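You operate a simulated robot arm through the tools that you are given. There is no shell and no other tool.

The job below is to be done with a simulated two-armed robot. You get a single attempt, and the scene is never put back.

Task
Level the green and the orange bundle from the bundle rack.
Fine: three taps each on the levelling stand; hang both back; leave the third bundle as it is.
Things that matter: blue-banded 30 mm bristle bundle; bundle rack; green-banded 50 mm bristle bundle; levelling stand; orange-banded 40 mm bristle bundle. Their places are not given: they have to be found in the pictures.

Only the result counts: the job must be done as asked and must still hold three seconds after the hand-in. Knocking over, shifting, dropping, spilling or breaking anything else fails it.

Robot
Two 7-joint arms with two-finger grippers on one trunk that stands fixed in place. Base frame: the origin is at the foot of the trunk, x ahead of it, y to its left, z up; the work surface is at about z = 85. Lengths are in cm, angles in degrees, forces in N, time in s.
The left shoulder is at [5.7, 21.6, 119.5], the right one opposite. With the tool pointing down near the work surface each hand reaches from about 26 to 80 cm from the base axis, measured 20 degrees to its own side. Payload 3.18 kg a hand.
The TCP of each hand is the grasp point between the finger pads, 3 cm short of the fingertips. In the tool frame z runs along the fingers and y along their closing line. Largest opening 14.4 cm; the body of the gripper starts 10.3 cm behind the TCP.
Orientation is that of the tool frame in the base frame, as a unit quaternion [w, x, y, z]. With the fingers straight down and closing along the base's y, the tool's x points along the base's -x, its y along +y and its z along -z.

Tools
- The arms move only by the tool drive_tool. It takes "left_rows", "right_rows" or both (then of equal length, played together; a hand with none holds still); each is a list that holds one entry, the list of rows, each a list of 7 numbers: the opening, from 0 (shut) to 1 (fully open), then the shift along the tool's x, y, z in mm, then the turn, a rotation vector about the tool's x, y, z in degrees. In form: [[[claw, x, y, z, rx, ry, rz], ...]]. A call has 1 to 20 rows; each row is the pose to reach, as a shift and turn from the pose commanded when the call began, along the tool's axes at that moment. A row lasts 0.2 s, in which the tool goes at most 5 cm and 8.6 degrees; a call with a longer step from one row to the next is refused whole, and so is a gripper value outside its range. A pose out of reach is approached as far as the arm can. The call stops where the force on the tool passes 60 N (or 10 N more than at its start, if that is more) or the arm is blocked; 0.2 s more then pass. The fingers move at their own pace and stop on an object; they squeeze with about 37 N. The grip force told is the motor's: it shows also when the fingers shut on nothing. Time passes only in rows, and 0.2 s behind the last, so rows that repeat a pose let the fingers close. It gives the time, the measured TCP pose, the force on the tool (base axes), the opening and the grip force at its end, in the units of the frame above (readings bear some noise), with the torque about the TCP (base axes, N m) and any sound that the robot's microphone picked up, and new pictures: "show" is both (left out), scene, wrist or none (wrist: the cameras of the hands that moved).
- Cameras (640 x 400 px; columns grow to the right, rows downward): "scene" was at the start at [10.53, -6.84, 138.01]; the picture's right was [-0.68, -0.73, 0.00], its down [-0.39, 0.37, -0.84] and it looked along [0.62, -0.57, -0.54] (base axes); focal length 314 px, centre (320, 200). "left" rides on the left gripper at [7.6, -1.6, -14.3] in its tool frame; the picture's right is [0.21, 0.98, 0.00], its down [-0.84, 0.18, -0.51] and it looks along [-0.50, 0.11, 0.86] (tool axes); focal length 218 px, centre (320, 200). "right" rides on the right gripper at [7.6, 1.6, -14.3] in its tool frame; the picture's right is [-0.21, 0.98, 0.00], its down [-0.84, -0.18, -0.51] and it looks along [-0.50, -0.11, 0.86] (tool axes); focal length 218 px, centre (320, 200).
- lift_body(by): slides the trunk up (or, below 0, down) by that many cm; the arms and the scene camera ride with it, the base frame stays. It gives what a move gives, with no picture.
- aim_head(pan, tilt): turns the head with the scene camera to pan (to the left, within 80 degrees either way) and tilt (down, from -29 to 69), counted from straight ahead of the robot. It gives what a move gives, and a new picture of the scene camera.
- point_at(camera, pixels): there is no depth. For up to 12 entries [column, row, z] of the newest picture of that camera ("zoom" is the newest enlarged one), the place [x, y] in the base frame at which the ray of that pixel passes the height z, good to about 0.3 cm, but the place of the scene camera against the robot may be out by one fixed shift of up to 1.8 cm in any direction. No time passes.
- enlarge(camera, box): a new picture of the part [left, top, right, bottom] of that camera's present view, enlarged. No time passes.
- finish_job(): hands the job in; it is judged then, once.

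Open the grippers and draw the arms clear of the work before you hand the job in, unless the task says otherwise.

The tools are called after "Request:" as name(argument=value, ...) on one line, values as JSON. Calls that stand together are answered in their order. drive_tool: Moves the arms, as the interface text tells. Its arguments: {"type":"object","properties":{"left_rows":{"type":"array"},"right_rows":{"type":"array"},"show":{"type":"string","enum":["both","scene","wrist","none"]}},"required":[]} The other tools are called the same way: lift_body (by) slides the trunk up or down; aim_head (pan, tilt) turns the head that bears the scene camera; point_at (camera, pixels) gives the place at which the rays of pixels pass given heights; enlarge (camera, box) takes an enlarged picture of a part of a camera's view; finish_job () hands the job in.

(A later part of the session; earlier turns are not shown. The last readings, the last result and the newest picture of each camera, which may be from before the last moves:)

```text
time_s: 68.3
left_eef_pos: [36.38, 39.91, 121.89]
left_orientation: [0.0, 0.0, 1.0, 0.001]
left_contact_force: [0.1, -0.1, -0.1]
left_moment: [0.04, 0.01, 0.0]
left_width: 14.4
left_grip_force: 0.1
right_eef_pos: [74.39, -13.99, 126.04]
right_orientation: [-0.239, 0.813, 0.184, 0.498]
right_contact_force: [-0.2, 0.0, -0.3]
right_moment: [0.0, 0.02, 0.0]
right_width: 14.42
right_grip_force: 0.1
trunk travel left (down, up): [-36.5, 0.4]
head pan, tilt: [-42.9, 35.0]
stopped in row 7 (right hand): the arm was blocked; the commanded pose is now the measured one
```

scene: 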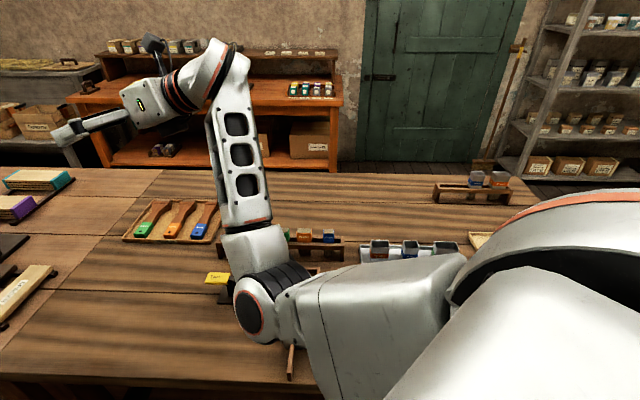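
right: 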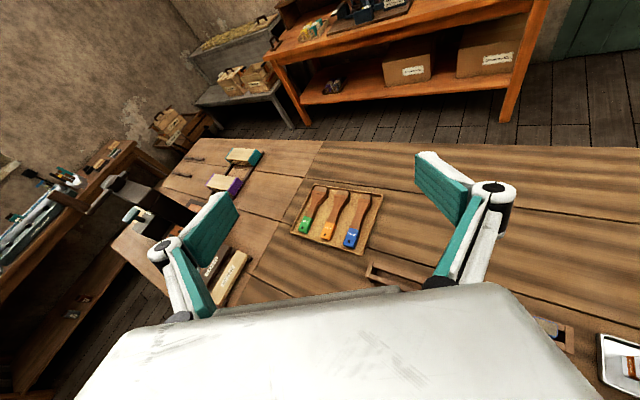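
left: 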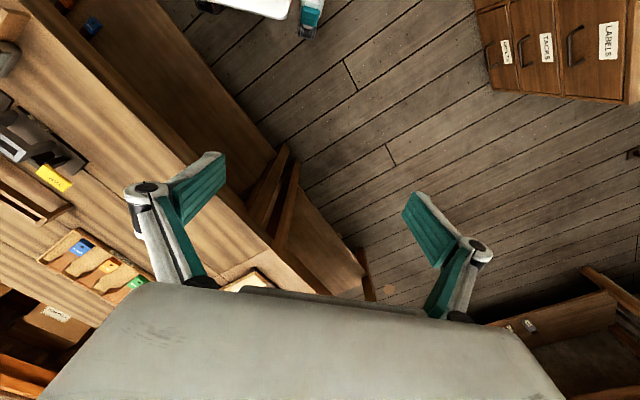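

Good – hand bends left and down at the wrist. I now stretch the wrist outward ~13 cm and then roll −56° about the shoulder–wrist axis.

Request:
drive_tool(right_rows=[[[1, 18, 20, 18, 0, 0, 0], [1, 36, 40, 37, 0, 0, 0], [1, 54, 59, 55, 0, 0, 0], [1, 72, 79, 74, 0, 0, 0], [1, 51, 100, 72, -4.4, -4.9, -4.6], [1, 31, 122, 67, -8.7, -9.8, -9.1], [1, 14, 144, 59, -13.1, -14.7, -13.7], [1, 0, 168, 47, -17.4, -19.6, -18.2], [1, -11, 191, 33, -21.8, -24.5, -22.8], [1, -19, 214, 16, -26.2, -29.4, -27.4], [1, -24, 236, -3, -30.5, -34.3, -31.9], [1, -24, 236, -3, -30.5, -34.3, -31.9]]])

```text
time_s: 69.0
left_eef_pos: [36.42, 39.96, 121.83]
left_orientation: [0.0, -0.002, 1.0, 0.001]
left_contact_force: [0.7, 0.5, -0.7]
left_moment: [0.01, 0.02, 0.01]
left_width: 14.39
left_grip_force: 0.1
right_eef_pos: [80.48, -10.84, 120.13]
right_orientation: [-0.182, 0.838, 0.251, 0.448]
right_contact_force: [0.4, -0.3, 0.7]
right_moment: [0.04, 0.02, -0.01]
right_width: 14.42
right_grip_force: 0.0
trunk travel left (down, up): [-36.5, 0.4]
head pan, tilt: [-42.9, 35.0]
stopped in row 3 (right hand): the arm was blocked; the commanded pose is now the measured one
```

scene: 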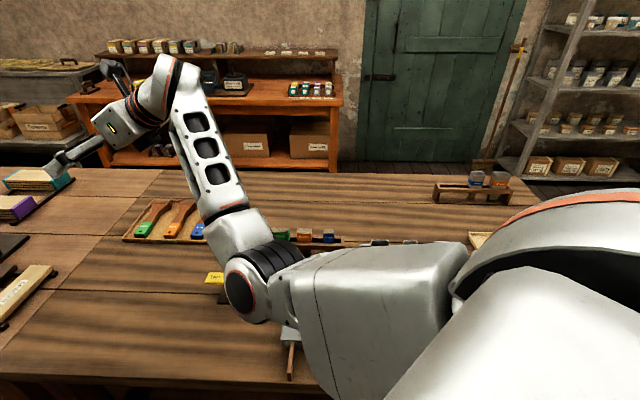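
right: 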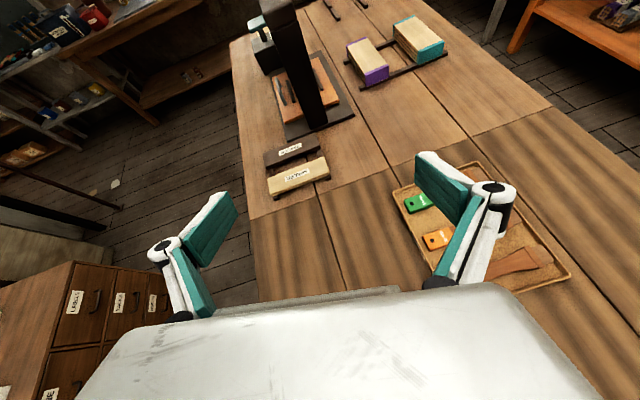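

Progress: the arm works on the left side now, tool pointing forward-left-down. I roll −40° about the shoulder–wrist axis in small steps (tip to forward-down, elbow should go right).

Request:
drive_tool(right_rows=[[[1, -8, 12, -1, -2.2, -2.8, -3.4], [1, -16, 24, -3, -4.4, -5.6, -6.9], [1, -24, 36, -6, -6.6, -8.4, -10.3], [1, -31, 48, -11, -8.8, -11.2, -13.8], [1, -38, 60, -16, -11, -14, -17.2], [1, -44, 73, -23, -13.2, -16.8, -20.6], [1, -50, 85, -31, -15.4, -19.6, -24.1], [1, -55, 98, -40, -17.6, -22.4, -27.5], [1, -55, 98, -40, -17.6, -22.4, -27.5]]], show="scene")

```text
time_s: 71.0
left_eef_pos: [36.29, 39.99, 121.74]
left_orientation: [0.0, -0.001, 1.0, 0.0]
left_contact_force: [0.9, -0.2, 0.6]
left_moment: [-0.01, 0.0, 0.0]
left_width: 14.39
left_grip_force: 0.0
right_eef_pos: [80.85, -21.88, 116.91]
right_orientation: [0.106, 0.842, 0.402, 0.343]
right_contact_force: [0.1, 0.1, -0.5]
right_moment: [-0.02, -0.01, 0.03]
right_width: 14.43
right_grip_force: 0.0
trunk travel left (down, up): [-36.5, 0.4]
head pan, tilt: [-42.9, 35.0]
```

scene: 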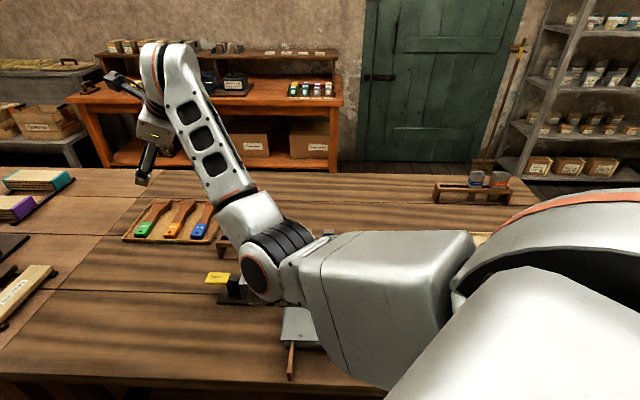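

Followed without trouble; elbow moving right/up. I continue tilting the tool toward vertical (+40°) while lowering the wrist a bit.

Request:
drive_tool(right_rows=[[[1, -24, -17, 6, 3.4, -3.7, 0], [1, -48, -35, 10, 6.8, -7.3, 0], [1, -72, -52, 12, 10.2, -11, 0], [1, -96, -68, 12, 13.6, -14.7, 0], [1, -120, -84, 11, 17, -18.4, 0], [1, -141, -101, 7, 20.3, -22, 0], [1, -163, -116, 2, 23.7, -25.7, 0], [1, -185, -130, -5, 27.1, -29.4, 0], [1, -185, -130, -5, 27.1, -29.4, 0]]], show="scene")

```text
time_s: 73.0
left_eef_pos: [36.35, 39.96, 121.81]
left_orientation: [0.0, -0.001, 1.0, 0.001]
left_contact_force: [-0.1, 0.6, 0.8]
left_moment: [0.01, 0.01, -0.02]
left_width: 14.39
left_grip_force: 0.0
right_eef_pos: [64.43, -27.19, 102.1]
right_orientation: [0.004, 0.902, 0.431, 0.016]
right_contact_force: [-0.7, 0.2, 0.0]
right_moment: [0.0, 0.03, 0.0]
right_width: 14.42
right_grip_force: 0.1
trunk travel left (down, up): [-36.5, 0.4]
head pan, tilt: [-42.9, 35.0]
```

scene: 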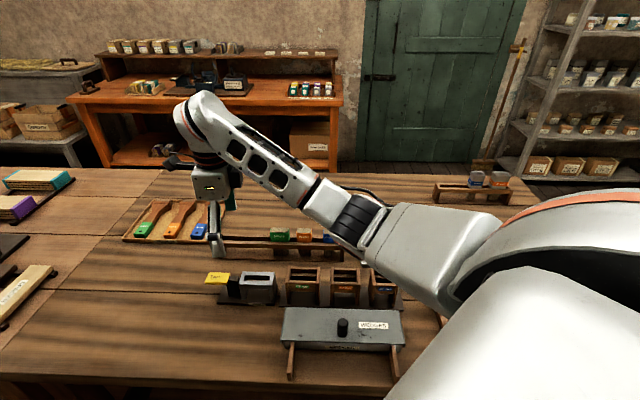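

Excellent — the tool is now straight down at (64.4,-27.2,102) with the elbow out. I take the wrist view here to locate the stand and rack precisely.

Request:
drive_tool(right_rows=[[[1, 0, 0, -20, 0, 0, 4], [1, 0, 0, -40, 0, 0, 8], [1, 0, 0, -40, 0, 0, 8]]])

```text
time_s: 73.8
left_eef_pos: [36.27, 39.93, 121.88]
left_orientation: [0.0, -0.001, 1.0, 0.001]
left_contact_force: [-0.2, 0.2, 0.8]
left_moment: [0.03, 0.01, 0.0]
left_width: 14.41
left_grip_force: 0.1
right_eef_pos: [64.42, -27.38, 106.18]
right_orientation: [0.003, 0.93, 0.367, 0.017]
right_contact_force: [-0.1, 0.2, 0.0]
right_moment: [0.02, -0.01, -0.02]
right_width: 14.41
right_grip_force: 0.0
trunk travel left (down, up): [-36.5, 0.4]
head pan, tilt: [-42.9, 35.0]
```

scene: 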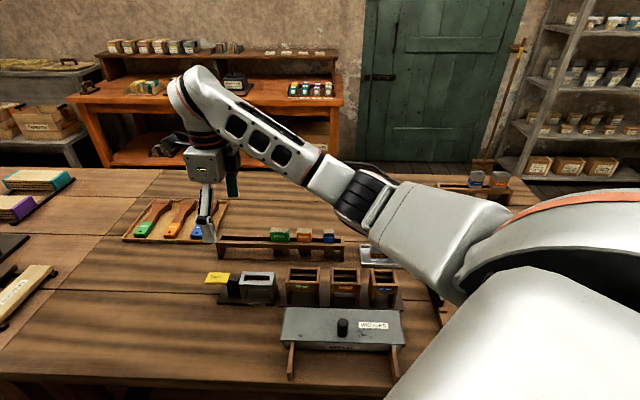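
right: 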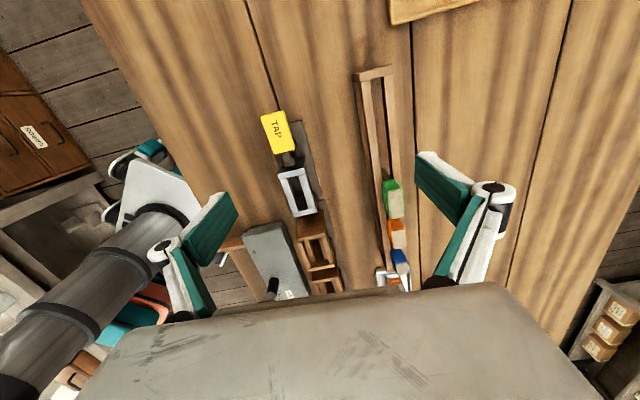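

Tool x is now along the bench direction (43°). I enlarge the wrist view around the rack and stand.

Request:
enlarge(camera="right", box=[240, 60, 440, 300])

Request:
enlarge(camera="right", box=[340, 150, 440, 300])

Request:
enlarge(camera="right", box=[250, 100, 350, 230])

```text
1.67 times, centred on (340, 180) of right
```

zoom: 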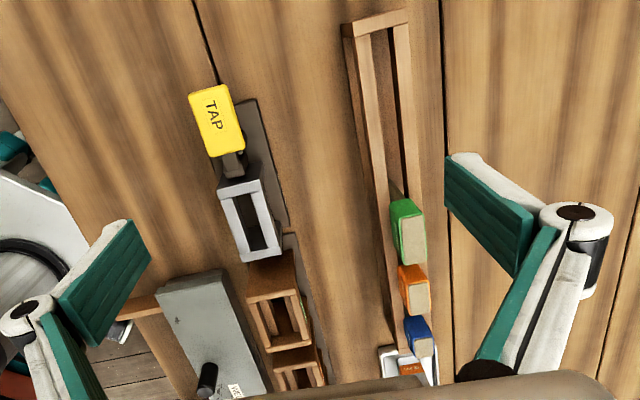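

```text
2.67 times, centred on (390, 225) of right
```

zoom: 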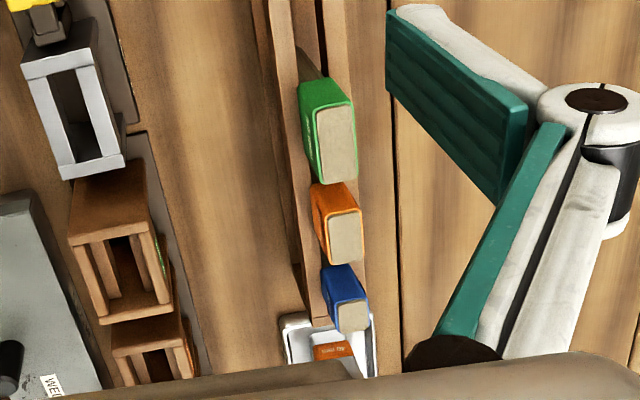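

```text
3.08 times, centred on (300, 165) of right
```

zoom: 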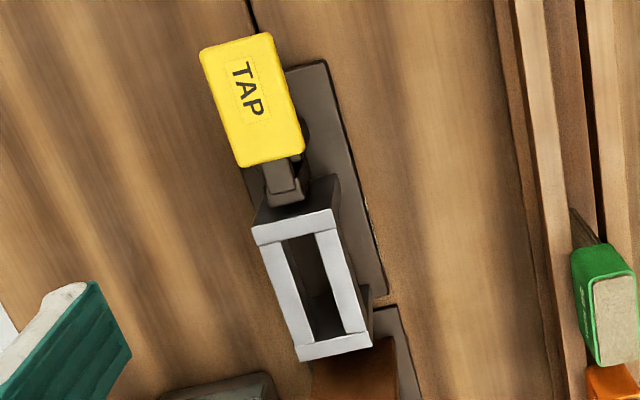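

I measure the stand frame corners and TAP paddle in the newest enlargement at trial heights.

Request:
point_at(camera="zoom", pixels=[[252, 232, 91], [333, 212, 91], [297, 360, 91], [372, 343, 91], [252, 232, 93], [372, 343, 93], [314, 288, 91], [314, 288, 93], [252, 100, 92], [252, 100, 94], [382, 295, 85.5], [248, 200, 86]])

Request:
point_at(camera="right", pixels=[[395, 203, 95], [398, 233, 95], [402, 262, 95], [395, 203, 93], [398, 233, 93], [402, 262, 93], [357, 76, 90], [392, 68, 90], [357, 76, 92], [392, 68, 92]])

```text
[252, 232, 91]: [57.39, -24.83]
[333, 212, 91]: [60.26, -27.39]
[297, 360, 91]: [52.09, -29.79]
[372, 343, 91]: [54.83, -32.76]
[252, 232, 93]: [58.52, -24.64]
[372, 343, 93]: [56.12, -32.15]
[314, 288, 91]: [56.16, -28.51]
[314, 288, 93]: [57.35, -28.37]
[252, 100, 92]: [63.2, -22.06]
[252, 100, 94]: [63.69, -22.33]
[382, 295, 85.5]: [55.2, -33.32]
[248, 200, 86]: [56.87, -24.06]
```

```text
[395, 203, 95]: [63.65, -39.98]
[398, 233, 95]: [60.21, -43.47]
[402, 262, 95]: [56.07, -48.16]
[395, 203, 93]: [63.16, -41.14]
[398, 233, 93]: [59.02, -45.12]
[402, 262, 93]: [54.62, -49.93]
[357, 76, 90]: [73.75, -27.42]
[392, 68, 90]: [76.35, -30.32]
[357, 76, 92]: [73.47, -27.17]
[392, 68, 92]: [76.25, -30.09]
```

I take a second wrist view from a shifted position to triangulate heights.

Request:
drive_tool(right_rows=[[[1, -30, 11, 0, 0, 0, 0], [1, -60, 22, 0, 0, 0, 0], [1, -90, 33, 0, 0, 0, 0], [1, -90, 33, 0, 0, 0, 0]]], show="wrist")

Request:
enlarge(camera="right", box=[160, 60, 420, 222])

```text
time_s: 74.8
left_eef_pos: [36.36, 40.03, 121.69]
left_orientation: [0.0, 0.0, 1.0, 0.0]
left_contact_force: [-0.1, 0.0, 0.0]
left_moment: [-0.05, 0.05, 0.0]
left_width: 14.42
left_grip_force: 0.1
right_eef_pos: [60.7, -35.84, 105.3]
right_orientation: [0.004, 0.93, 0.368, 0.019]
right_contact_force: [-0.9, -0.6, 0.2]
right_moment: [0.01, 0.0, 0.0]
right_width: 14.39
right_grip_force: 0.0
right hand out of reach, approached as far as the arm can: row 3, 4
trunk travel left (down, up): [-36.5, 0.4]
head pan, tilt: [-42.9, 35.0]
```

right: 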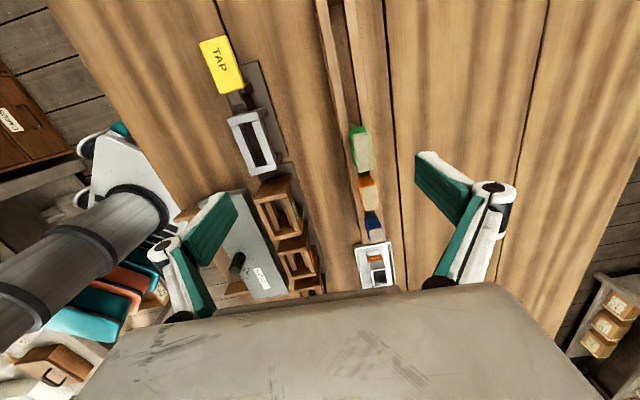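

```text
2.46 times, centred on (290, 141) of right
```

zoom: 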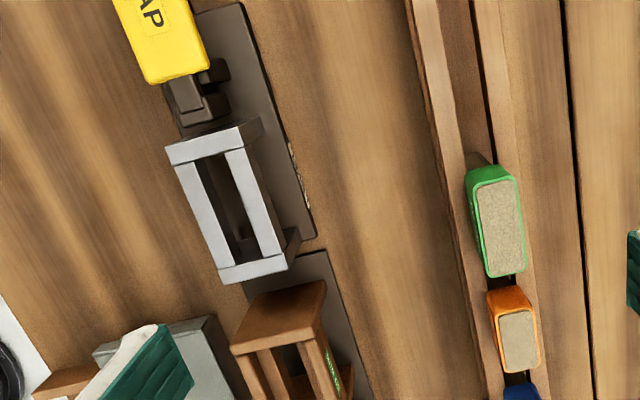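

I measure the same corners in this second view.

Request:
point_at(camera="zoom", pixels=[[166, 153, 91], [166, 153, 93], [242, 132, 91], [242, 132, 93], [218, 283, 91], [218, 283, 93], [290, 264, 91], [290, 264, 93], [500, 228, 93], [500, 228, 96], [517, 340, 93], [517, 340, 96]])

Request:
point_at(camera="right", pixels=[[221, 64, 92], [221, 64, 94], [376, 235, 93], [376, 235, 96], [313, 156, 85.5], [274, 170, 85.5]])

```text
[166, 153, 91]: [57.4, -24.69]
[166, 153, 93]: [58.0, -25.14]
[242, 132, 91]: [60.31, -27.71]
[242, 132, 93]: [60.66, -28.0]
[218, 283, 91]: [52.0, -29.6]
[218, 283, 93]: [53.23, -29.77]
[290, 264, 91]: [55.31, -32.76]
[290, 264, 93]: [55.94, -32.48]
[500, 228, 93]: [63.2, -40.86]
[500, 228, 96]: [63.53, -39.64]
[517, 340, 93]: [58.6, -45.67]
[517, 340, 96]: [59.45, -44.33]
```

```text
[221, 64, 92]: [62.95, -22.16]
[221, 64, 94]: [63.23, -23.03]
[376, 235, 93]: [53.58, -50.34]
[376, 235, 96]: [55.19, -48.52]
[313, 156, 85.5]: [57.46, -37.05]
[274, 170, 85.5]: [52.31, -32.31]
```

Both views agree on a frame top at z≈91, centre ≈(56.2,-28.7), outer 7.3×4.0 cm. For the bundles I take another view from nearer the rack line and enlarge.

Request:
enlarge(camera="right", box=[320, 100, 420, 260])

Request:
drive_tool(right_rows=[[[1, -55, 55, 0, 0, 0, 0], [1, -20, 80, 0, 0, 0, 0], [1, 20, 100, 0, 0, 0, 0], [1, 20, 100, 0, 0, 0, 0]]], show="wrist")

```text
2.50 times, centred on (370, 180) of right
```

zoom: 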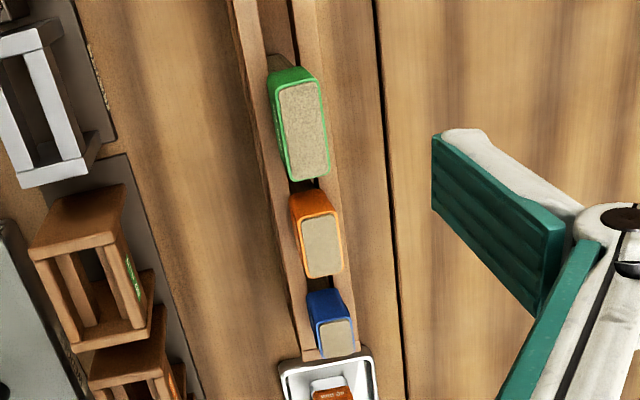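

```text
refused: row 1 steps farther than a row can; nothing moved
```

I measure the bundle top faces in this enlargement, then move in smaller steps.

Request:
point_at(camera="zoom", pixels=[[278, 86, 94], [321, 80, 94], [330, 174, 94], [287, 182, 94], [304, 130, 94], [304, 130, 92], [322, 246, 94], [322, 246, 92], [336, 338, 94], [300, 18, 90]])

Request:
drive_tool(right_rows=[[[1, 0, 30, 0, 0, 0, 0], [1, 20, 65, 0, 0, 0, 0], [1, 50, 95, 0, 0, 0, 0], [1, 80, 105, 0, 0, 0, 0], [1, 80, 105, 0, 0, 0, 0]]], show="wrist")

```text
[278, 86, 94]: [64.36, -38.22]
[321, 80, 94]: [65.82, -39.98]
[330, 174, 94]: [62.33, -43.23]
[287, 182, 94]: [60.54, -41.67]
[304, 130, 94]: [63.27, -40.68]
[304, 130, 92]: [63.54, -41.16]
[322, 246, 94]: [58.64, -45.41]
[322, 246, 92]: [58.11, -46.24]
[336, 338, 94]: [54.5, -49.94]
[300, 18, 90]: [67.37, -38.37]
```

```text
time_s: 76.0
left_eef_pos: [36.3, 39.86, 121.81]
left_orientation: [0.001, -0.001, 1.0, 0.001]
left_contact_force: [0.6, -0.6, 0.3]
left_moment: [0.03, 0.01, -0.04]
left_width: 14.4
left_grip_force: 0.1
right_eef_pos: [73.71, -38.12, 105.84]
right_orientation: [0.004, 0.93, 0.368, 0.018]
right_contact_force: [-0.2, -0.8, 0.2]
right_moment: [0.03, 0.01, 0.0]
right_width: 14.39
right_grip_force: 0.0
trunk travel left (down, up): [-36.5, 0.4]
head pan, tilt: [-42.9, 35.0]
```

right: 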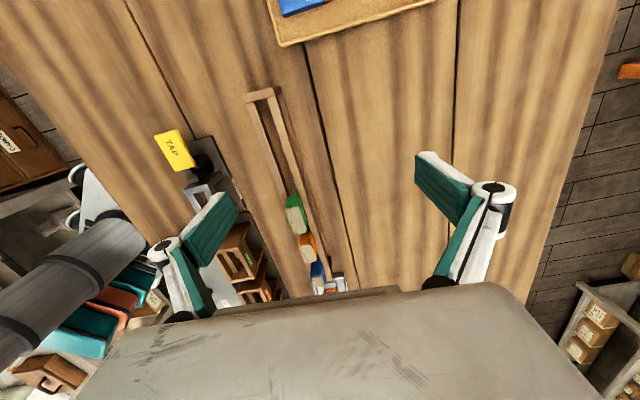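

I enlarge this third view around the bundles and the rack's far end.

Request:
enlarge(camera="right", box=[230, 70, 350, 300])

Request:
enlarge(camera="right", box=[255, 180, 345, 300])

```text
1.74 times, centred on (290, 185) of right
```

zoom: 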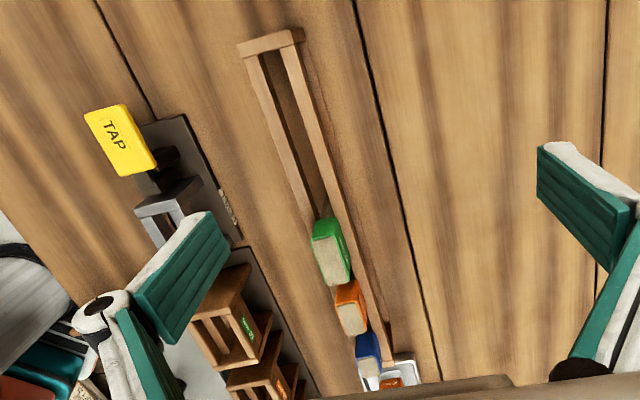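

```text
3.33 times, centred on (300, 240) of right
```

zoom: 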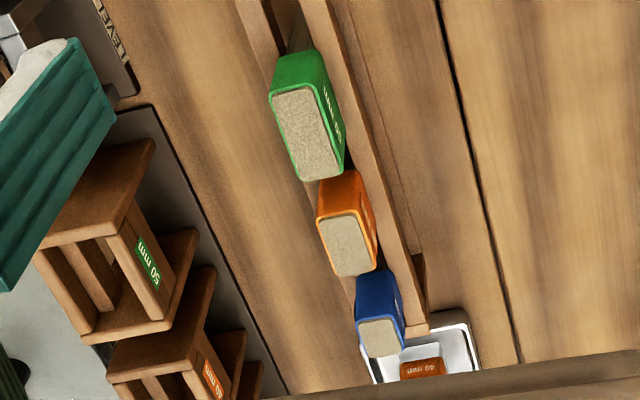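

I measure the same faces here at trial heights.

Request:
point_at(camera="zoom", pixels=[[271, 95, 94], [314, 88, 94], [342, 170, 94], [303, 180, 94], [307, 133, 94], [307, 133, 92], [307, 133, 96], [348, 245, 94], [348, 245, 92], [382, 337, 94], [382, 337, 92]])

```text
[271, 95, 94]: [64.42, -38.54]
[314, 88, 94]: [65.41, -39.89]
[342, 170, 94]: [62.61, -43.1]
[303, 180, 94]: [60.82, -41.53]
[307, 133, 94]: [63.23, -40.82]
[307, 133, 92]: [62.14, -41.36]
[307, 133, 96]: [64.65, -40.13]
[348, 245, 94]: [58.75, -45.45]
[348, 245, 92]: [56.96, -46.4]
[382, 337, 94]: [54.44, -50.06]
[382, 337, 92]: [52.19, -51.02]
```

All three views agree on bundle tops at z≈94 (green (63.25,-40.75), orange (58.7,-45.4), blue (54.5,-50)). I check the bench direction via the plank groove and rail edges.

Request:
point_at(camera="right", pixels=[[305, 45, 85], [330, 170, 85], [353, 280, 85], [248, 94, 91], [285, 87, 91], [263, 150, 91], [258, 100, 91], [336, 262, 91], [300, 150, 91]])

Request:
enlarge(camera="right", box=[235, 75, 325, 195])

```text
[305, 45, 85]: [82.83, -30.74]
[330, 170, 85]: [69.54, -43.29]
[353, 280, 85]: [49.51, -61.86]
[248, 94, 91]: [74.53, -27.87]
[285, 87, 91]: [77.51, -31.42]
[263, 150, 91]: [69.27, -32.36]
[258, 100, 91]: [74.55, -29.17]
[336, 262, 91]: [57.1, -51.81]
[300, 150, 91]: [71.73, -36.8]
```

```text
3.33 times, centred on (280, 135) of right
```

zoom: 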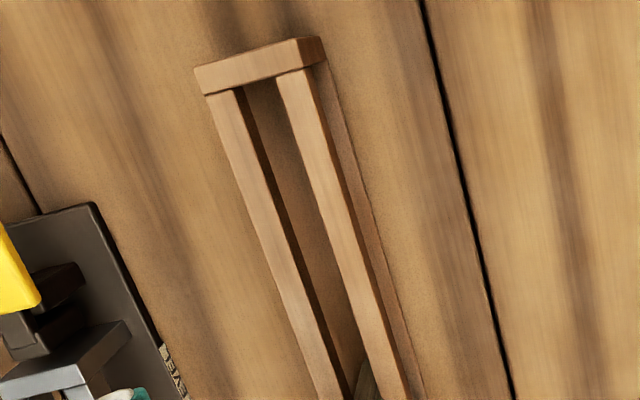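

I measure the slot edges of the rack in this enlargement at z=91.

Request:
point_at(camera="zoom", pixels=[[243, 92, 91], [345, 396, 91], [278, 84, 91], [378, 396, 91], [205, 95, 91], [318, 396, 91], [312, 72, 91], [410, 396, 91], [196, 68, 91], [295, 40, 91]])

```text
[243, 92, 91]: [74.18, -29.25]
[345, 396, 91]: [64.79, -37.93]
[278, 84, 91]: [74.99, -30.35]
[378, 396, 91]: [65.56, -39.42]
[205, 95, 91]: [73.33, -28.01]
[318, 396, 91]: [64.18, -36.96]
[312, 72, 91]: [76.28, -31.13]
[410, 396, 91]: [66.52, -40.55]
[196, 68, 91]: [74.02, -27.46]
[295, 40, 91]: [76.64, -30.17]
```

Bench/rack direction is ≈43°, rail tops ≈90.4, slot ~1.5 cm. The wrist is near its roll limit at this yaw, so I move to clear mid-air and unwind the yaw by about −180° (gripper is symmetric).

Request:
drive_tool(right_rows=[[[1, -12, -34, -14, 0, 0, 0], [1, -24, -68, -28, 0, 0, 0], [1, -36, -103, -42, 0, 0, 0], [1, -36, -103, -42, 0, 0, -8], [1, -36, -103, -42, 0, 0, -16], [1, -36, -103, -42, 0, 0, -24], [1, -36, -103, -42, 0, 0, -32], [1, -36, -103, -42, 0, 0, -40], [1, -36, -103, -42, 0, 0, -48], [1, -36, -103, -42, 0, 0, -56], [1, -36, -103, -42, 0, 0, -64], [1, -36, -103, -42, 0, 0, -72], [1, -36, -103, -42, 0, 0, -80], [1, -36, -103, -42, 0, 0, -88], [1, -36, -103, -42, 0, 0, -88]]])

```text
time_s: 79.2
left_eef_pos: [36.39, 39.98, 121.87]
left_orientation: [0.0, -0.001, 1.0, 0.001]
left_contact_force: [0.3, 0.4, -0.5]
left_moment: [0.01, 0.01, -0.01]
left_width: 14.39
left_grip_force: 0.1
right_eef_pos: [63.52, -31.4, 108.33]
right_orientation: [0.02, 0.42, 0.907, 0.01]
right_contact_force: [0.3, -0.7, 0.4]
right_moment: [0.0, -0.01, -0.01]
right_width: 14.42
right_grip_force: 0.0
right hand out of reach, approached as far as the arm can: row 3, 4, 5, 6, 7, 8, 9, 10, 11, 12, 13, 14, 15
trunk travel left (down, up): [-36.5, 0.4]
head pan, tilt: [-42.9, 35.0]
```

scene: 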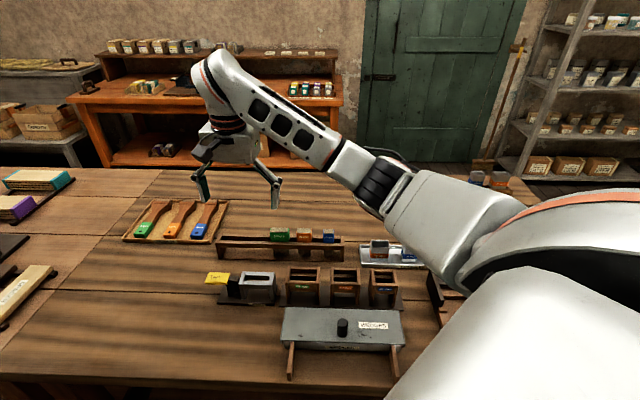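
right: 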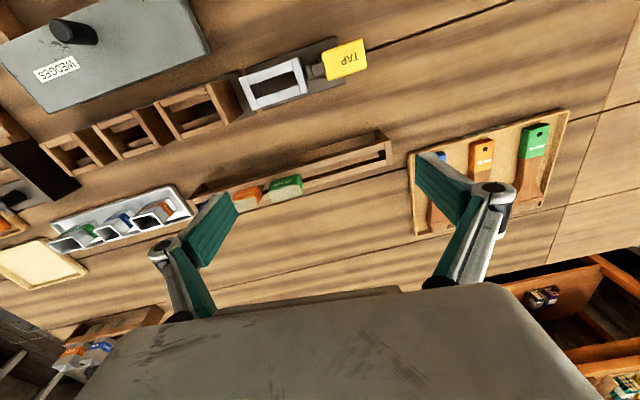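

Unwound 88° nicely: tool y is now along the rack (40°), with the camera on the robot side — ideal for gripping along the rack (slides rather than pushes it). High positions hit the wrist limit, so I go lower to z≈102.

Request:
drive_tool(right_rows=[[[1, 0, 0, 40, 0, 0, -1.5], [1, 0, 0, 80, 0, 0, -3], [1, 0, 0, 80, 0, 0, -3], [1, 0, 0, 80, 0, 0, -3]]], show="wrist")

```text
time_s: 80.2
left_eef_pos: [36.33, 39.85, 121.82]
left_orientation: [0.001, -0.001, 1.0, 0.001]
left_contact_force: [0.4, -0.5, 0.5]
left_moment: [-0.02, 0.0, 0.03]
left_width: 14.37
left_grip_force: 0.0
right_eef_pos: [63.91, -31.27, 100.27]
right_orientation: [0.016, 0.39, 0.921, 0.01]
right_contact_force: [0.3, 0.1, 0.3]
right_moment: [0.02, 0.0, 0.02]
right_width: 14.39
right_grip_force: 0.0
trunk travel left (down, up): [-36.5, 0.4]
head pan, tilt: [-42.9, 35.0]
```

right: 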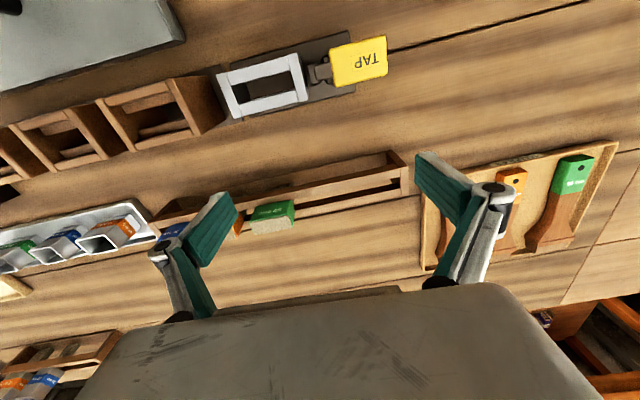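

Tilt is ~2°; I correct it, set yaw to 43.2°, and move above the green bundle (63.3,-40.8) at z≈100.

Request:
drive_tool(right_rows=[[[1, -16, -18, -3, 0.6, 0.4, 0.3], [1, -32, -36, -3, 1.2, 0.9, 0.6], [1, -48, -54, -3, 1.8, 1.3, 0.9], [1, -64, -71, -3, 1.8, 1.3, 0.9], [1, -64, -71, -3, 1.8, 1.3, 0.9]]])

Request:
enlarge(camera="right", box=[180, 80, 460, 260])

```text
time_s: 81.4
left_eef_pos: [36.3, 39.93, 121.81]
left_orientation: [0.0, 0.0, 1.0, 0.001]
left_contact_force: [0.1, 1.0, 0.6]
left_moment: [0.04, -0.01, 0.0]
left_width: 14.38
left_grip_force: 0.2
right_eef_pos: [62.41, -36.86, 98.14]
right_orientation: [0.013, 0.411, 0.911, -0.005]
right_contact_force: [0.4, -0.1, 0.2]
right_moment: [0.0, -0.01, 0.01]
right_width: 14.39
right_grip_force: 0.1
right hand out of reach, approached as far as the arm can: row 1, 2, 3, 4, 5
trunk travel left (down, up): [-36.5, 0.4]
head pan, tilt: [-42.9, 35.0]
```

scene: 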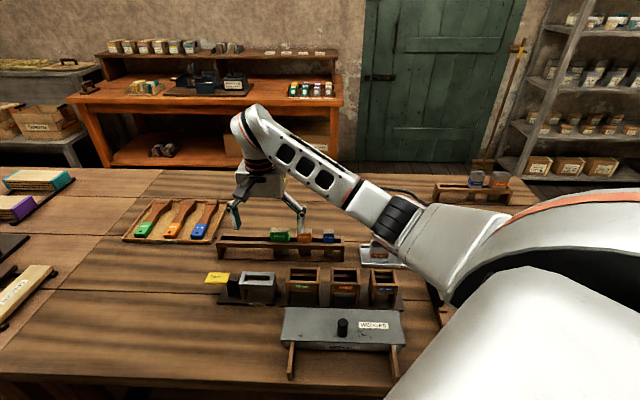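
right: 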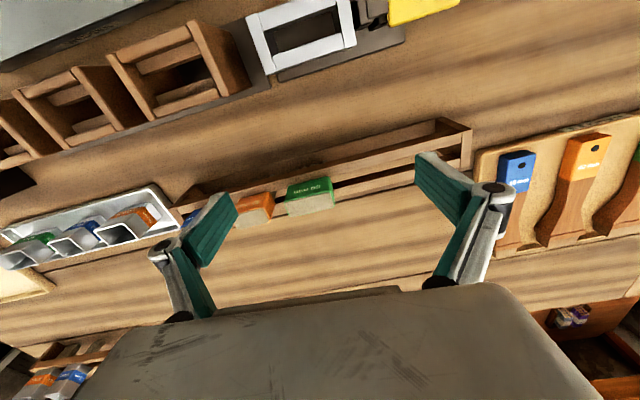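

```text
2.22 times, centred on (320, 170) of right
```

zoom: 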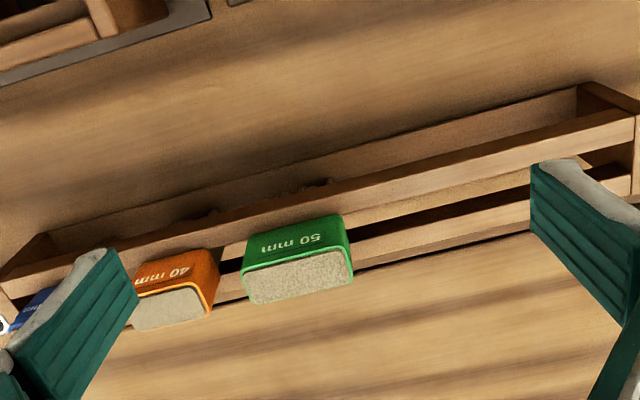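

The hand stopped short at (62.4,-36.9,98.1): the wrist-bend limit again. I hold the command a few rows to see if the solver keeps converging.

Request:
drive_tool(right_rows=[[[0.6, 0, 0, -5, 0, 0, 0], [0.6, 0, 0, -10, 0, 0, 0], [0.6, 0, 0, -10, 0, 0, 0], [0.6, 0, 0, -10, 0, 0, 0], [0.6, 0, 0, -10, 0, 0, 0], [0.6, 0, 0, -10, 0, 0, 0]]], show="none")

```text
time_s: 82.8
left_eef_pos: [36.33, 39.94, 121.75]
left_orientation: [0.0, -0.001, 1.0, 0.0]
left_contact_force: [0.2, -0.6, 0.2]
left_moment: [0.0, -0.01, -0.01]
left_width: 14.39
left_grip_force: 0.1
right_eef_pos: [61.87, -35.13, 98.22]
right_orientation: [0.004, 0.405, 0.914, -0.002]
right_contact_force: [0.8, -0.3, -0.6]
right_moment: [0.0, -0.05, 0.03]
right_width: 8.64
right_grip_force: 0.0
right hand out of reach, approached as far as the arm can: row 1, 2, 3, 4, 5, 6
trunk travel left (down, up): [-36.5, 0.4]
head pan, tilt: [-42.9, 35.0]
```

Height is the limit here, so the elbow must come up a bit more. I return to the reachable spot and repeat the ratchet: tip left about the forearm, then roll back about the shoulder–wrist axis.

Request:
drive_tool(right_rows=[[[0.6, 21, 24, 3, 0, 0, 0], [0.6, 43, 48, 7, 0, 0, 0], [0.6, 64, 71, 10, 0, 0, 0], [0.6, 64, 71, 10, 0, 0, 0], [0.6, 92, 82, 8, -2.6, 6.2, -2.2], [0.6, 120, 92, 3, -5.2, 12.3, -4.3], [0.6, 148, 101, -6, -7.8, 18.5, -6.5], [0.6, 175, 108, -18, -10.4, 24.6, -8.7], [0.6, 201, 113, -33, -13, 30.8, -10.9], [0.6, 201, 113, -33, -13, 30.8, -10.9]]], show="scene")

```text
time_s: 85.0
left_eef_pos: [36.31, 39.85, 121.82]
left_orientation: [0.001, -0.001, 1.0, 0.001]
left_contact_force: [0.0, -0.8, 0.2]
left_moment: [0.02, -0.05, 0.0]
left_width: 14.38
left_grip_force: 0.1
right_eef_pos: [54.96, -7.36, 100.12]
right_orientation: [-0.188, 0.312, 0.908, 0.206]
right_contact_force: [-0.7, 0.0, 0.5]
right_moment: [0.02, 0.02, -0.03]
right_width: 8.63
right_grip_force: 0.0
right hand out of reach, approached as far as the arm can: row 7, 8, 9, 10
trunk travel left (down, up): [-36.5, 0.4]
head pan, tilt: [-42.9, 35.0]
```

scene: 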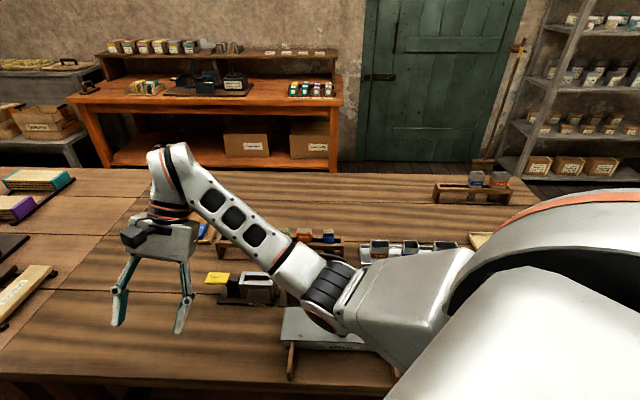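

With the tip left, the elbow dropped again instead. I'll try a retracted pose like the mirrored left arm's (TCP ≈(48,-26,112), tool down, yaw ~60°) so the elbow must go well out.

Request:
drive_tool(right_rows=[[[0.6, 12, -16, -13, 2.9, -4.6, -1.3], [0.6, 23, -33, -26, 5.8, -9.1, -2.6], [0.6, 35, -50, -39, 8.8, -13.7, -3.9], [0.6, 47, -66, -52, 11.7, -18.2, -5.1], [0.6, 58, -83, -65, 14.6, -22.8, -6.4], [0.6, 70, -99, -78, 17.5, -27.3, -7.7], [0.6, 70, -99, -78, 17.5, -27.3, -7.7]]], show="scene")

```text
time_s: 86.6
left_eef_pos: [36.45, 39.98, 121.81]
left_orientation: [0.0, -0.001, 1.0, 0.0]
left_contact_force: [0.6, -1.2, -0.2]
left_moment: [0.0, 0.01, -0.04]
left_width: 14.4
left_grip_force: 0.0
right_eef_pos: [49.49, -13.52, 97.75]
right_orientation: [-0.007, 0.239, 0.971, 0.006]
right_contact_force: [0.3, 0.8, 0.0]
right_moment: [0.0, -0.02, -0.02]
right_width: 8.64
right_grip_force: 0.1
right hand out of reach, approached as far as the arm can: row 1, 2, 3, 4, 5, 6, 7
trunk travel left (down, up): [-36.5, 0.4]
head pan, tilt: [-42.9, 35.0]
```

scene: 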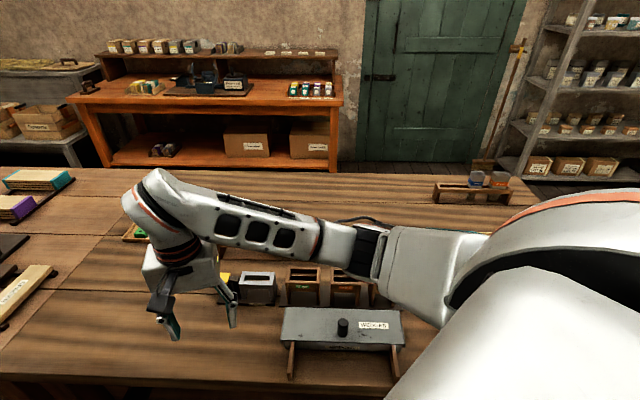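

The wrist bend limit again, elbow sits low-right. I repeat what worked: tilt the tip outward (frees the wrist), carry the wrist to above the rack, then tilt back to vertical so the limit pushes the elbow up.

Request:
drive_tool(right_rows=[[[0.6, -20, 20, -20, -5, -4, 0], [0.6, -55, 40, -30, -10, -8, 0], [0.6, -95, 58, -35, -15.2, -12, 0], [0.6, -138, 73, -36, -20.2, -16, 0], [0.6, -184, 85, -36, -25.2, -20, 0], [0.6, -230, 94, -36, -30.2, -24, 0], [0.6, -278, 100, -36, -35.3, -27.9, 0], [0.6, -278, 100, -36, -35.3, -27.9, 0], [0.6, -278, 100, -36, -35.3, -27.9, 0]]], show="scene")

```text
time_s: 88.6
left_eef_pos: [36.39, 39.9, 121.84]
left_orientation: [0.0, 0.0, 1.0, 0.001]
left_contact_force: [0.4, -0.7, -0.5]
left_moment: [-0.04, 0.02, 0.0]
left_width: 14.39
left_grip_force: 0.1
right_eef_pos: [78.56, -16.33, 101.2]
right_orientation: [0.298, 0.232, 0.896, 0.233]
right_contact_force: [-0.5, 0.9, -0.3]
right_moment: [-0.02, 0.02, 0.01]
right_width: 8.63
right_grip_force: 0.0
right hand out of reach, approached as far as the arm can: row 7, 8, 9
trunk travel left (down, up): [-36.5, 0.4]
head pan, tilt: [-42.9, 35.0]
```

scene: 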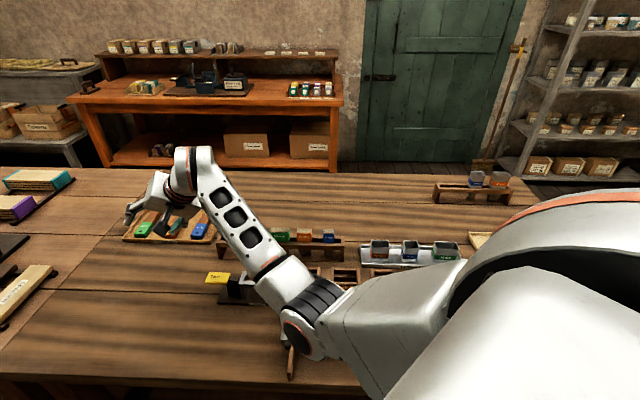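

I realise the commanded pose follows the reached one when out of reach. I repeat the successful recipe: first fold in (wrist to ≈(46,-26,140), tool forward) so that forearm roll can be turned further.

Request:
drive_tool(right_rows=[[[0.6, -10, 21, -38, -3.5, -2.7, 0], [0.6, -19, 42, -75, -7, -5.3, 0], [0.6, -29, 63, -113, -10.4, -8, 0], [0.6, -38, 84, -150, -13.9, -10.7, 0], [0.6, -48, 105, -188, -17.4, -13.3, 0], [0.6, -57, 126, -226, -20.9, -16, 0], [0.6, -67, 147, -263, -24.3, -18.6, 0], [0.6, -76, 168, -301, -27.8, -21.3, 0], [0.6, -76, 168, -301, -27.8, -21.3, 0]]], show="scene")

```text
time_s: 90.6
left_eef_pos: [36.33, 40.02, 121.77]
left_orientation: [0.0, -0.001, 1.0, 0.0]
left_contact_force: [0.0, 0.0, -0.7]
left_moment: [0.02, 0.0, 0.0]
left_width: 14.41
left_grip_force: 0.1
right_eef_pos: [69.2, -16.4, 135.26]
right_orientation: [0.5, 0.188, 0.744, 0.402]
right_contact_force: [0.0, 0.8, 0.1]
right_moment: [0.03, 0.04, 0.02]
right_width: 8.66
right_grip_force: 0.0
right hand out of reach, approached as far as the arm can: row 1, 2, 3, 4, 5
trunk travel left (down, up): [-36.5, 0.4]
head pan, tilt: [-42.9, 35.0]
```

scene: 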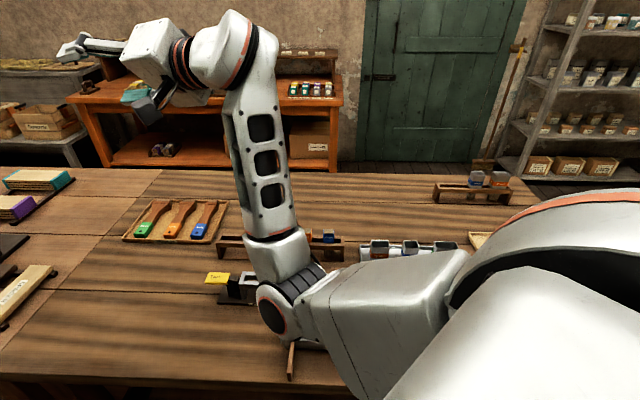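

On target, forearm nearly vertical. Now rotate the tool about the forearm (+48°, tip to the left).

Request:
drive_tool(right_rows=[[[0.6, 21, 29, -2, -6.5, 4.7, 0.2], [0.6, 41, 58, -10, -13, 9.3, 0.5], [0.6, 61, 86, -22, -19.5, 14, 0.7], [0.6, 79, 113, -39, -26, 18.6, 1], [0.6, 96, 137, -61, -32.5, 23.3, 1.2], [0.6, 110, 159, -86, -39, 27.9, 1.4], [0.6, 110, 159, -86, -39, 27.9, 1.4]]], show="scene")

```text
time_s: 92.2
left_eef_pos: [36.54, 40.06, 121.78]
left_orientation: [0.0, -0.001, 1.0, 0.0]
left_contact_force: [0.8, 0.4, 0.2]
left_moment: [0.02, 0.03, -0.03]
left_width: 14.39
left_grip_force: 0.0
right_eef_pos: [49.51, -1.68, 145.61]
right_orientation: [0.399, 0.032, 0.726, 0.56]
right_contact_force: [0.0, 0.1, -0.1]
right_moment: [0.02, 0.02, 0.02]
right_width: 8.65
right_grip_force: 0.1
right hand out of reach, approached as far as the arm can: row 1, 2, 3, 4, 5, 6, 7
trunk travel left (down, up): [-36.5, 0.4]
head pan, tilt: [-42.9, 35.0]
```

scene: 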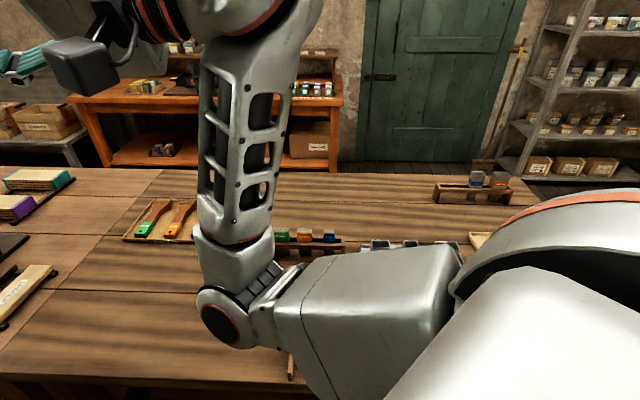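

Some gain in forearm roll. Now extend outward (7 rows) and then roll −40° about the shoulder–wrist axis (8 rows).

Request:
drive_tool(right_rows=[[[0.6, -18, -33, 20, 0, 0, 0], [0.6, -37, -65, 40, 0, 0, 0], [0.6, -55, -98, 60, 0, 0, 0], [0.6, -73, -131, 80, 0, 0, 0], [0.6, -91, -164, 100, 0, 0, 0], [0.6, -110, -196, 120, 0, 0, 0], [0.6, -128, -229, 140, 0, 0, 0], [0.6, -120, -246, 139, 3.6, 1.9, -2.8], [0.6, -113, -263, 137, 7.3, 3.7, -5.7], [0.6, -106, -280, 134, 10.9, 5.6, -8.5], [0.6, -101, -297, 129, 14.6, 7.5, -11.4], [0.6, -97, -314, 124, 18.2, 9.4, -14.2], [0.6, -94, -331, 116, 21.9, 11.2, -17.1], [0.6, -92, -348, 108, 25.5, 13.1, -19.9], [0.6, -91, -364, 99, 29.2, 15, -22.8], [0.6, -91, -364, 99, 29.2, 15, -22.8]]], show="scene")

```text
time_s: 95.6
left_eef_pos: [36.32, 40.06, 121.71]
left_orientation: [0.0, -0.001, 1.0, 0.001]
left_contact_force: [0.2, 0.6, 0.3]
left_moment: [-0.01, 0.04, -0.03]
left_width: 14.43
left_grip_force: 0.1
right_eef_pos: [65.37, 4.09, 120.01]
right_orientation: [0.412, -0.027, 0.872, 0.264]
right_contact_force: [0.2, 0.6, 1.2]
right_moment: [0.05, 0.02, -0.01]
right_width: 8.62
right_grip_force: 0.1
right hand out of reach, approached as far as the arm can: row 1, 2, 3, 4, 5, 6, 7, 8, 9, 10, 11, 12, 13, 14, 15, 16
trunk travel left (down, up): [-36.5, 0.4]
head pan, tilt: [-42.9, 35.0]
```

scene: 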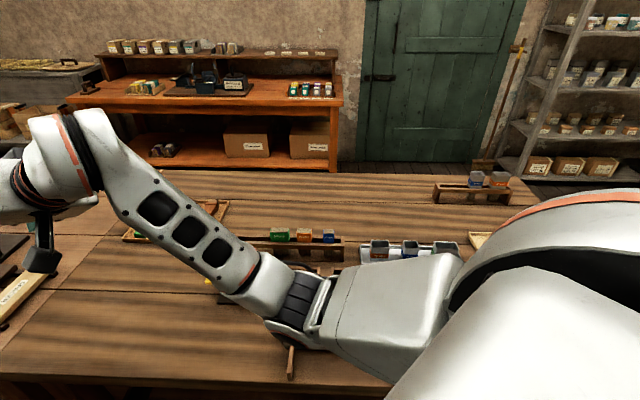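

Forearm leans left-forward now. I continue: roll −35° with the wrist moving right/outward.

Request:
drive_tool(right_rows=[[[0.6, -7, -37, 2, 3.3, 1.3, -3.5], [0.6, -14, -74, 4, 6.6, 2.7, -7], [0.6, -22, -111, 4, 9.9, 4, -10.6], [0.6, -32, -149, 3, 13.2, 5.3, -14.1], [0.6, -42, -186, 2, 16.5, 6.6, -17.6], [0.6, -54, -222, -1, 19.8, 8, -21.1], [0.6, -66, -259, -4, 23.1, 9.3, -24.6], [0.6, -66, -259, -4, 23.1, 9.3, -24.6]]], show="scene")

```text
time_s: 97.4
left_eef_pos: [36.26, 39.96, 121.77]
left_orientation: [0.0, -0.001, 1.0, 0.0]
left_contact_force: [-0.2, 0.3, 0.0]
left_moment: [-0.03, -0.01, -0.05]
left_width: 14.4
left_grip_force: 0.1
right_eef_pos: [69.88, -11.67, 107.14]
right_orientation: [0.419, -0.109, 0.9, -0.037]
right_contact_force: [0.3, 0.6, 0.4]
right_moment: [0.02, 0.03, -0.02]
right_width: 8.63
right_grip_force: 0.1
right hand out of reach, approached as far as the arm can: row 1, 2, 3, 4, 5, 6, 7, 8
trunk travel left (down, up): [-36.5, 0.4]
head pan, tilt: [-42.9, 35.0]
```

scene: 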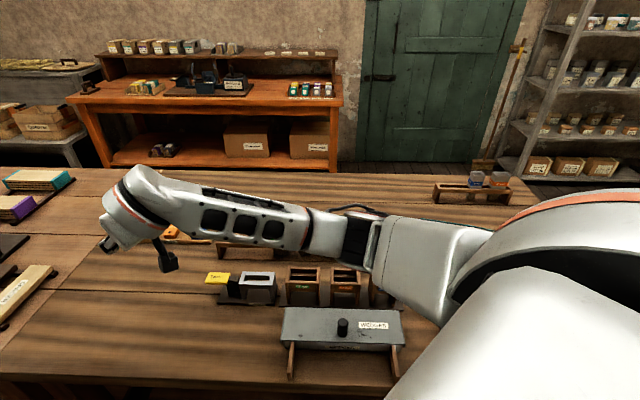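

Elbow is to the right again with wrist slack. I turn the tool to vertical with yaw 43.2° while moving to (63,-34,100).

Request:
drive_tool(right_rows=[[[0.6, 15, -19, -1, 1.6, 4.9, 5.7], [0.6, 29, -39, -3, 3.3, 9.9, 11.3], [0.6, 44, -58, -4, 4.9, 14.8, 17], [0.6, 59, -78, -5, 6.6, 19.7, 22.6], [0.6, 73, -97, -6, 8.2, 24.7, 28.3], [0.6, 88, -117, -8, 9.8, 29.6, 34], [0.6, 103, -136, -9, 11.5, 34.6, 39.6], [0.6, 118, -156, -10, 13.1, 39.5, 45.3], [0.6, 132, -175, -12, 14.8, 44.4, 50.9], [0.6, 147, -195, -13, 16.4, 49.4, 56.6], [0.6, 147, -195, -13, 16.4, 49.4, 56.6]]], show="scene")

```text
time_s: 99.8
left_eef_pos: [36.34, 40.06, 121.81]
left_orientation: [0.0, -0.001, 1.0, 0.001]
left_contact_force: [0.0, 0.0, -0.7]
left_moment: [0.0, -0.03, 0.04]
left_width: 14.39
left_grip_force: 0.0
right_eef_pos: [62.6, -33.28, 99.69]
right_orientation: [0.002, 0.4, 0.916, -0.001]
right_contact_force: [-0.3, -0.7, 0.2]
right_moment: [0.0, 0.02, -0.05]
right_width: 8.66
right_grip_force: 0.0
right hand out of reach, approached as far as the arm can: row 9, 10, 11
trunk travel left (down, up): [-36.5, 0.4]
head pan, tilt: [-42.9, 35.0]
```

scene: 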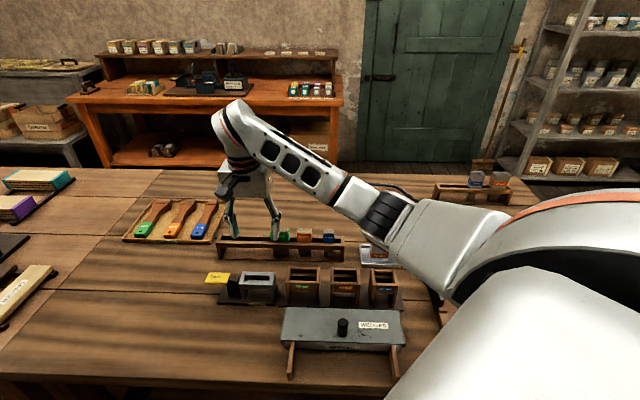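

Vertical and aligned at (62.6,-33.3,99.7). I test the height available over the stand at (56.2,-28.7).

Request:
drive_tool(right_rows=[[[0.6, 26, -5, 0, 0, 0, 0], [0.6, 52, -10, 0, 0, 0, 0], [0.6, 77, -15, 0, 0, 0, 0], [0.6, 77, -15, 0, 0, 0, 0]]], show="wrist")

```text
time_s: 100.8
left_eef_pos: [36.38, 39.79, 121.73]
left_orientation: [0.0, -0.001, 1.0, 0.001]
left_contact_force: [0.5, -0.4, -0.1]
left_moment: [0.02, 0.02, -0.01]
left_width: 14.39
left_grip_force: 0.1
right_eef_pos: [56.3, -28.73, 99.59]
right_orientation: [-0.001, 0.396, 0.918, 0.001]
right_contact_force: [0.1, -0.5, 0.0]
right_moment: [-0.02, 0.0, 0.0]
right_width: 8.63
right_grip_force: 0.0
trunk travel left (down, up): [-36.5, 0.4]
head pan, tilt: [-42.9, 35.0]
```

right: 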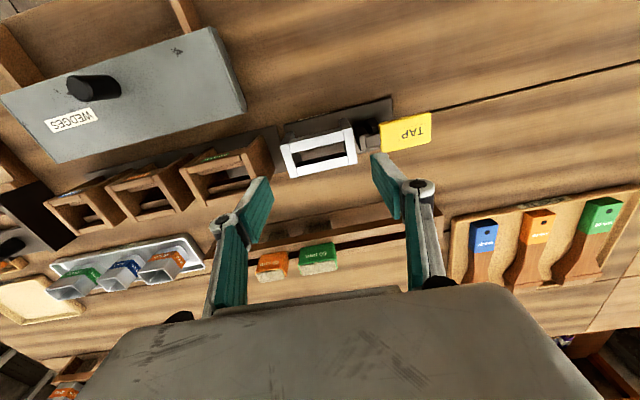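

The stand is right under the TCP (frame centre at px (321,152) vs predicted (320,154)). I test rising 3 cm here.

Request:
drive_tool(right_rows=[[[0.6, 0, 0, -15, 0, 0, 0], [0.6, 0, 0, -30, 0, 0, 0], [0.6, 0, 0, -30, 0, 0, 0]]], show="none")

Request:
enlarge(camera="right", box=[250, 100, 390, 200])

```text
time_s: 101.6
left_eef_pos: [36.41, 39.92, 121.77]
left_orientation: [0.0, -0.001, 1.0, 0.001]
left_contact_force: [0.7, -0.1, 0.5]
left_moment: [0.01, 0.0, -0.01]
left_width: 14.43
left_grip_force: 0.1
right_eef_pos: [57.42, -28.68, 101.19]
right_orientation: [0.001, 0.396, 0.918, 0.001]
right_contact_force: [1.1, -0.3, 0.6]
right_moment: [-0.02, 0.01, 0.0]
right_width: 8.65
right_grip_force: 0.1
right hand out of reach, approached as far as the arm can: row 1, 2, 3
trunk travel left (down, up): [-36.5, 0.4]
head pan, tilt: [-42.9, 35.0]
```

```text
4.00 times, centred on (320, 150) of right
```

zoom: 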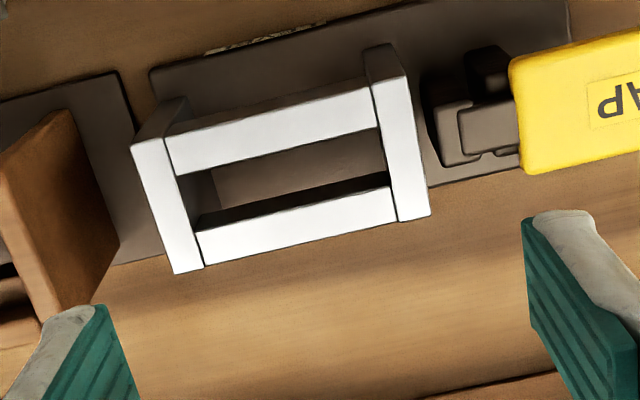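

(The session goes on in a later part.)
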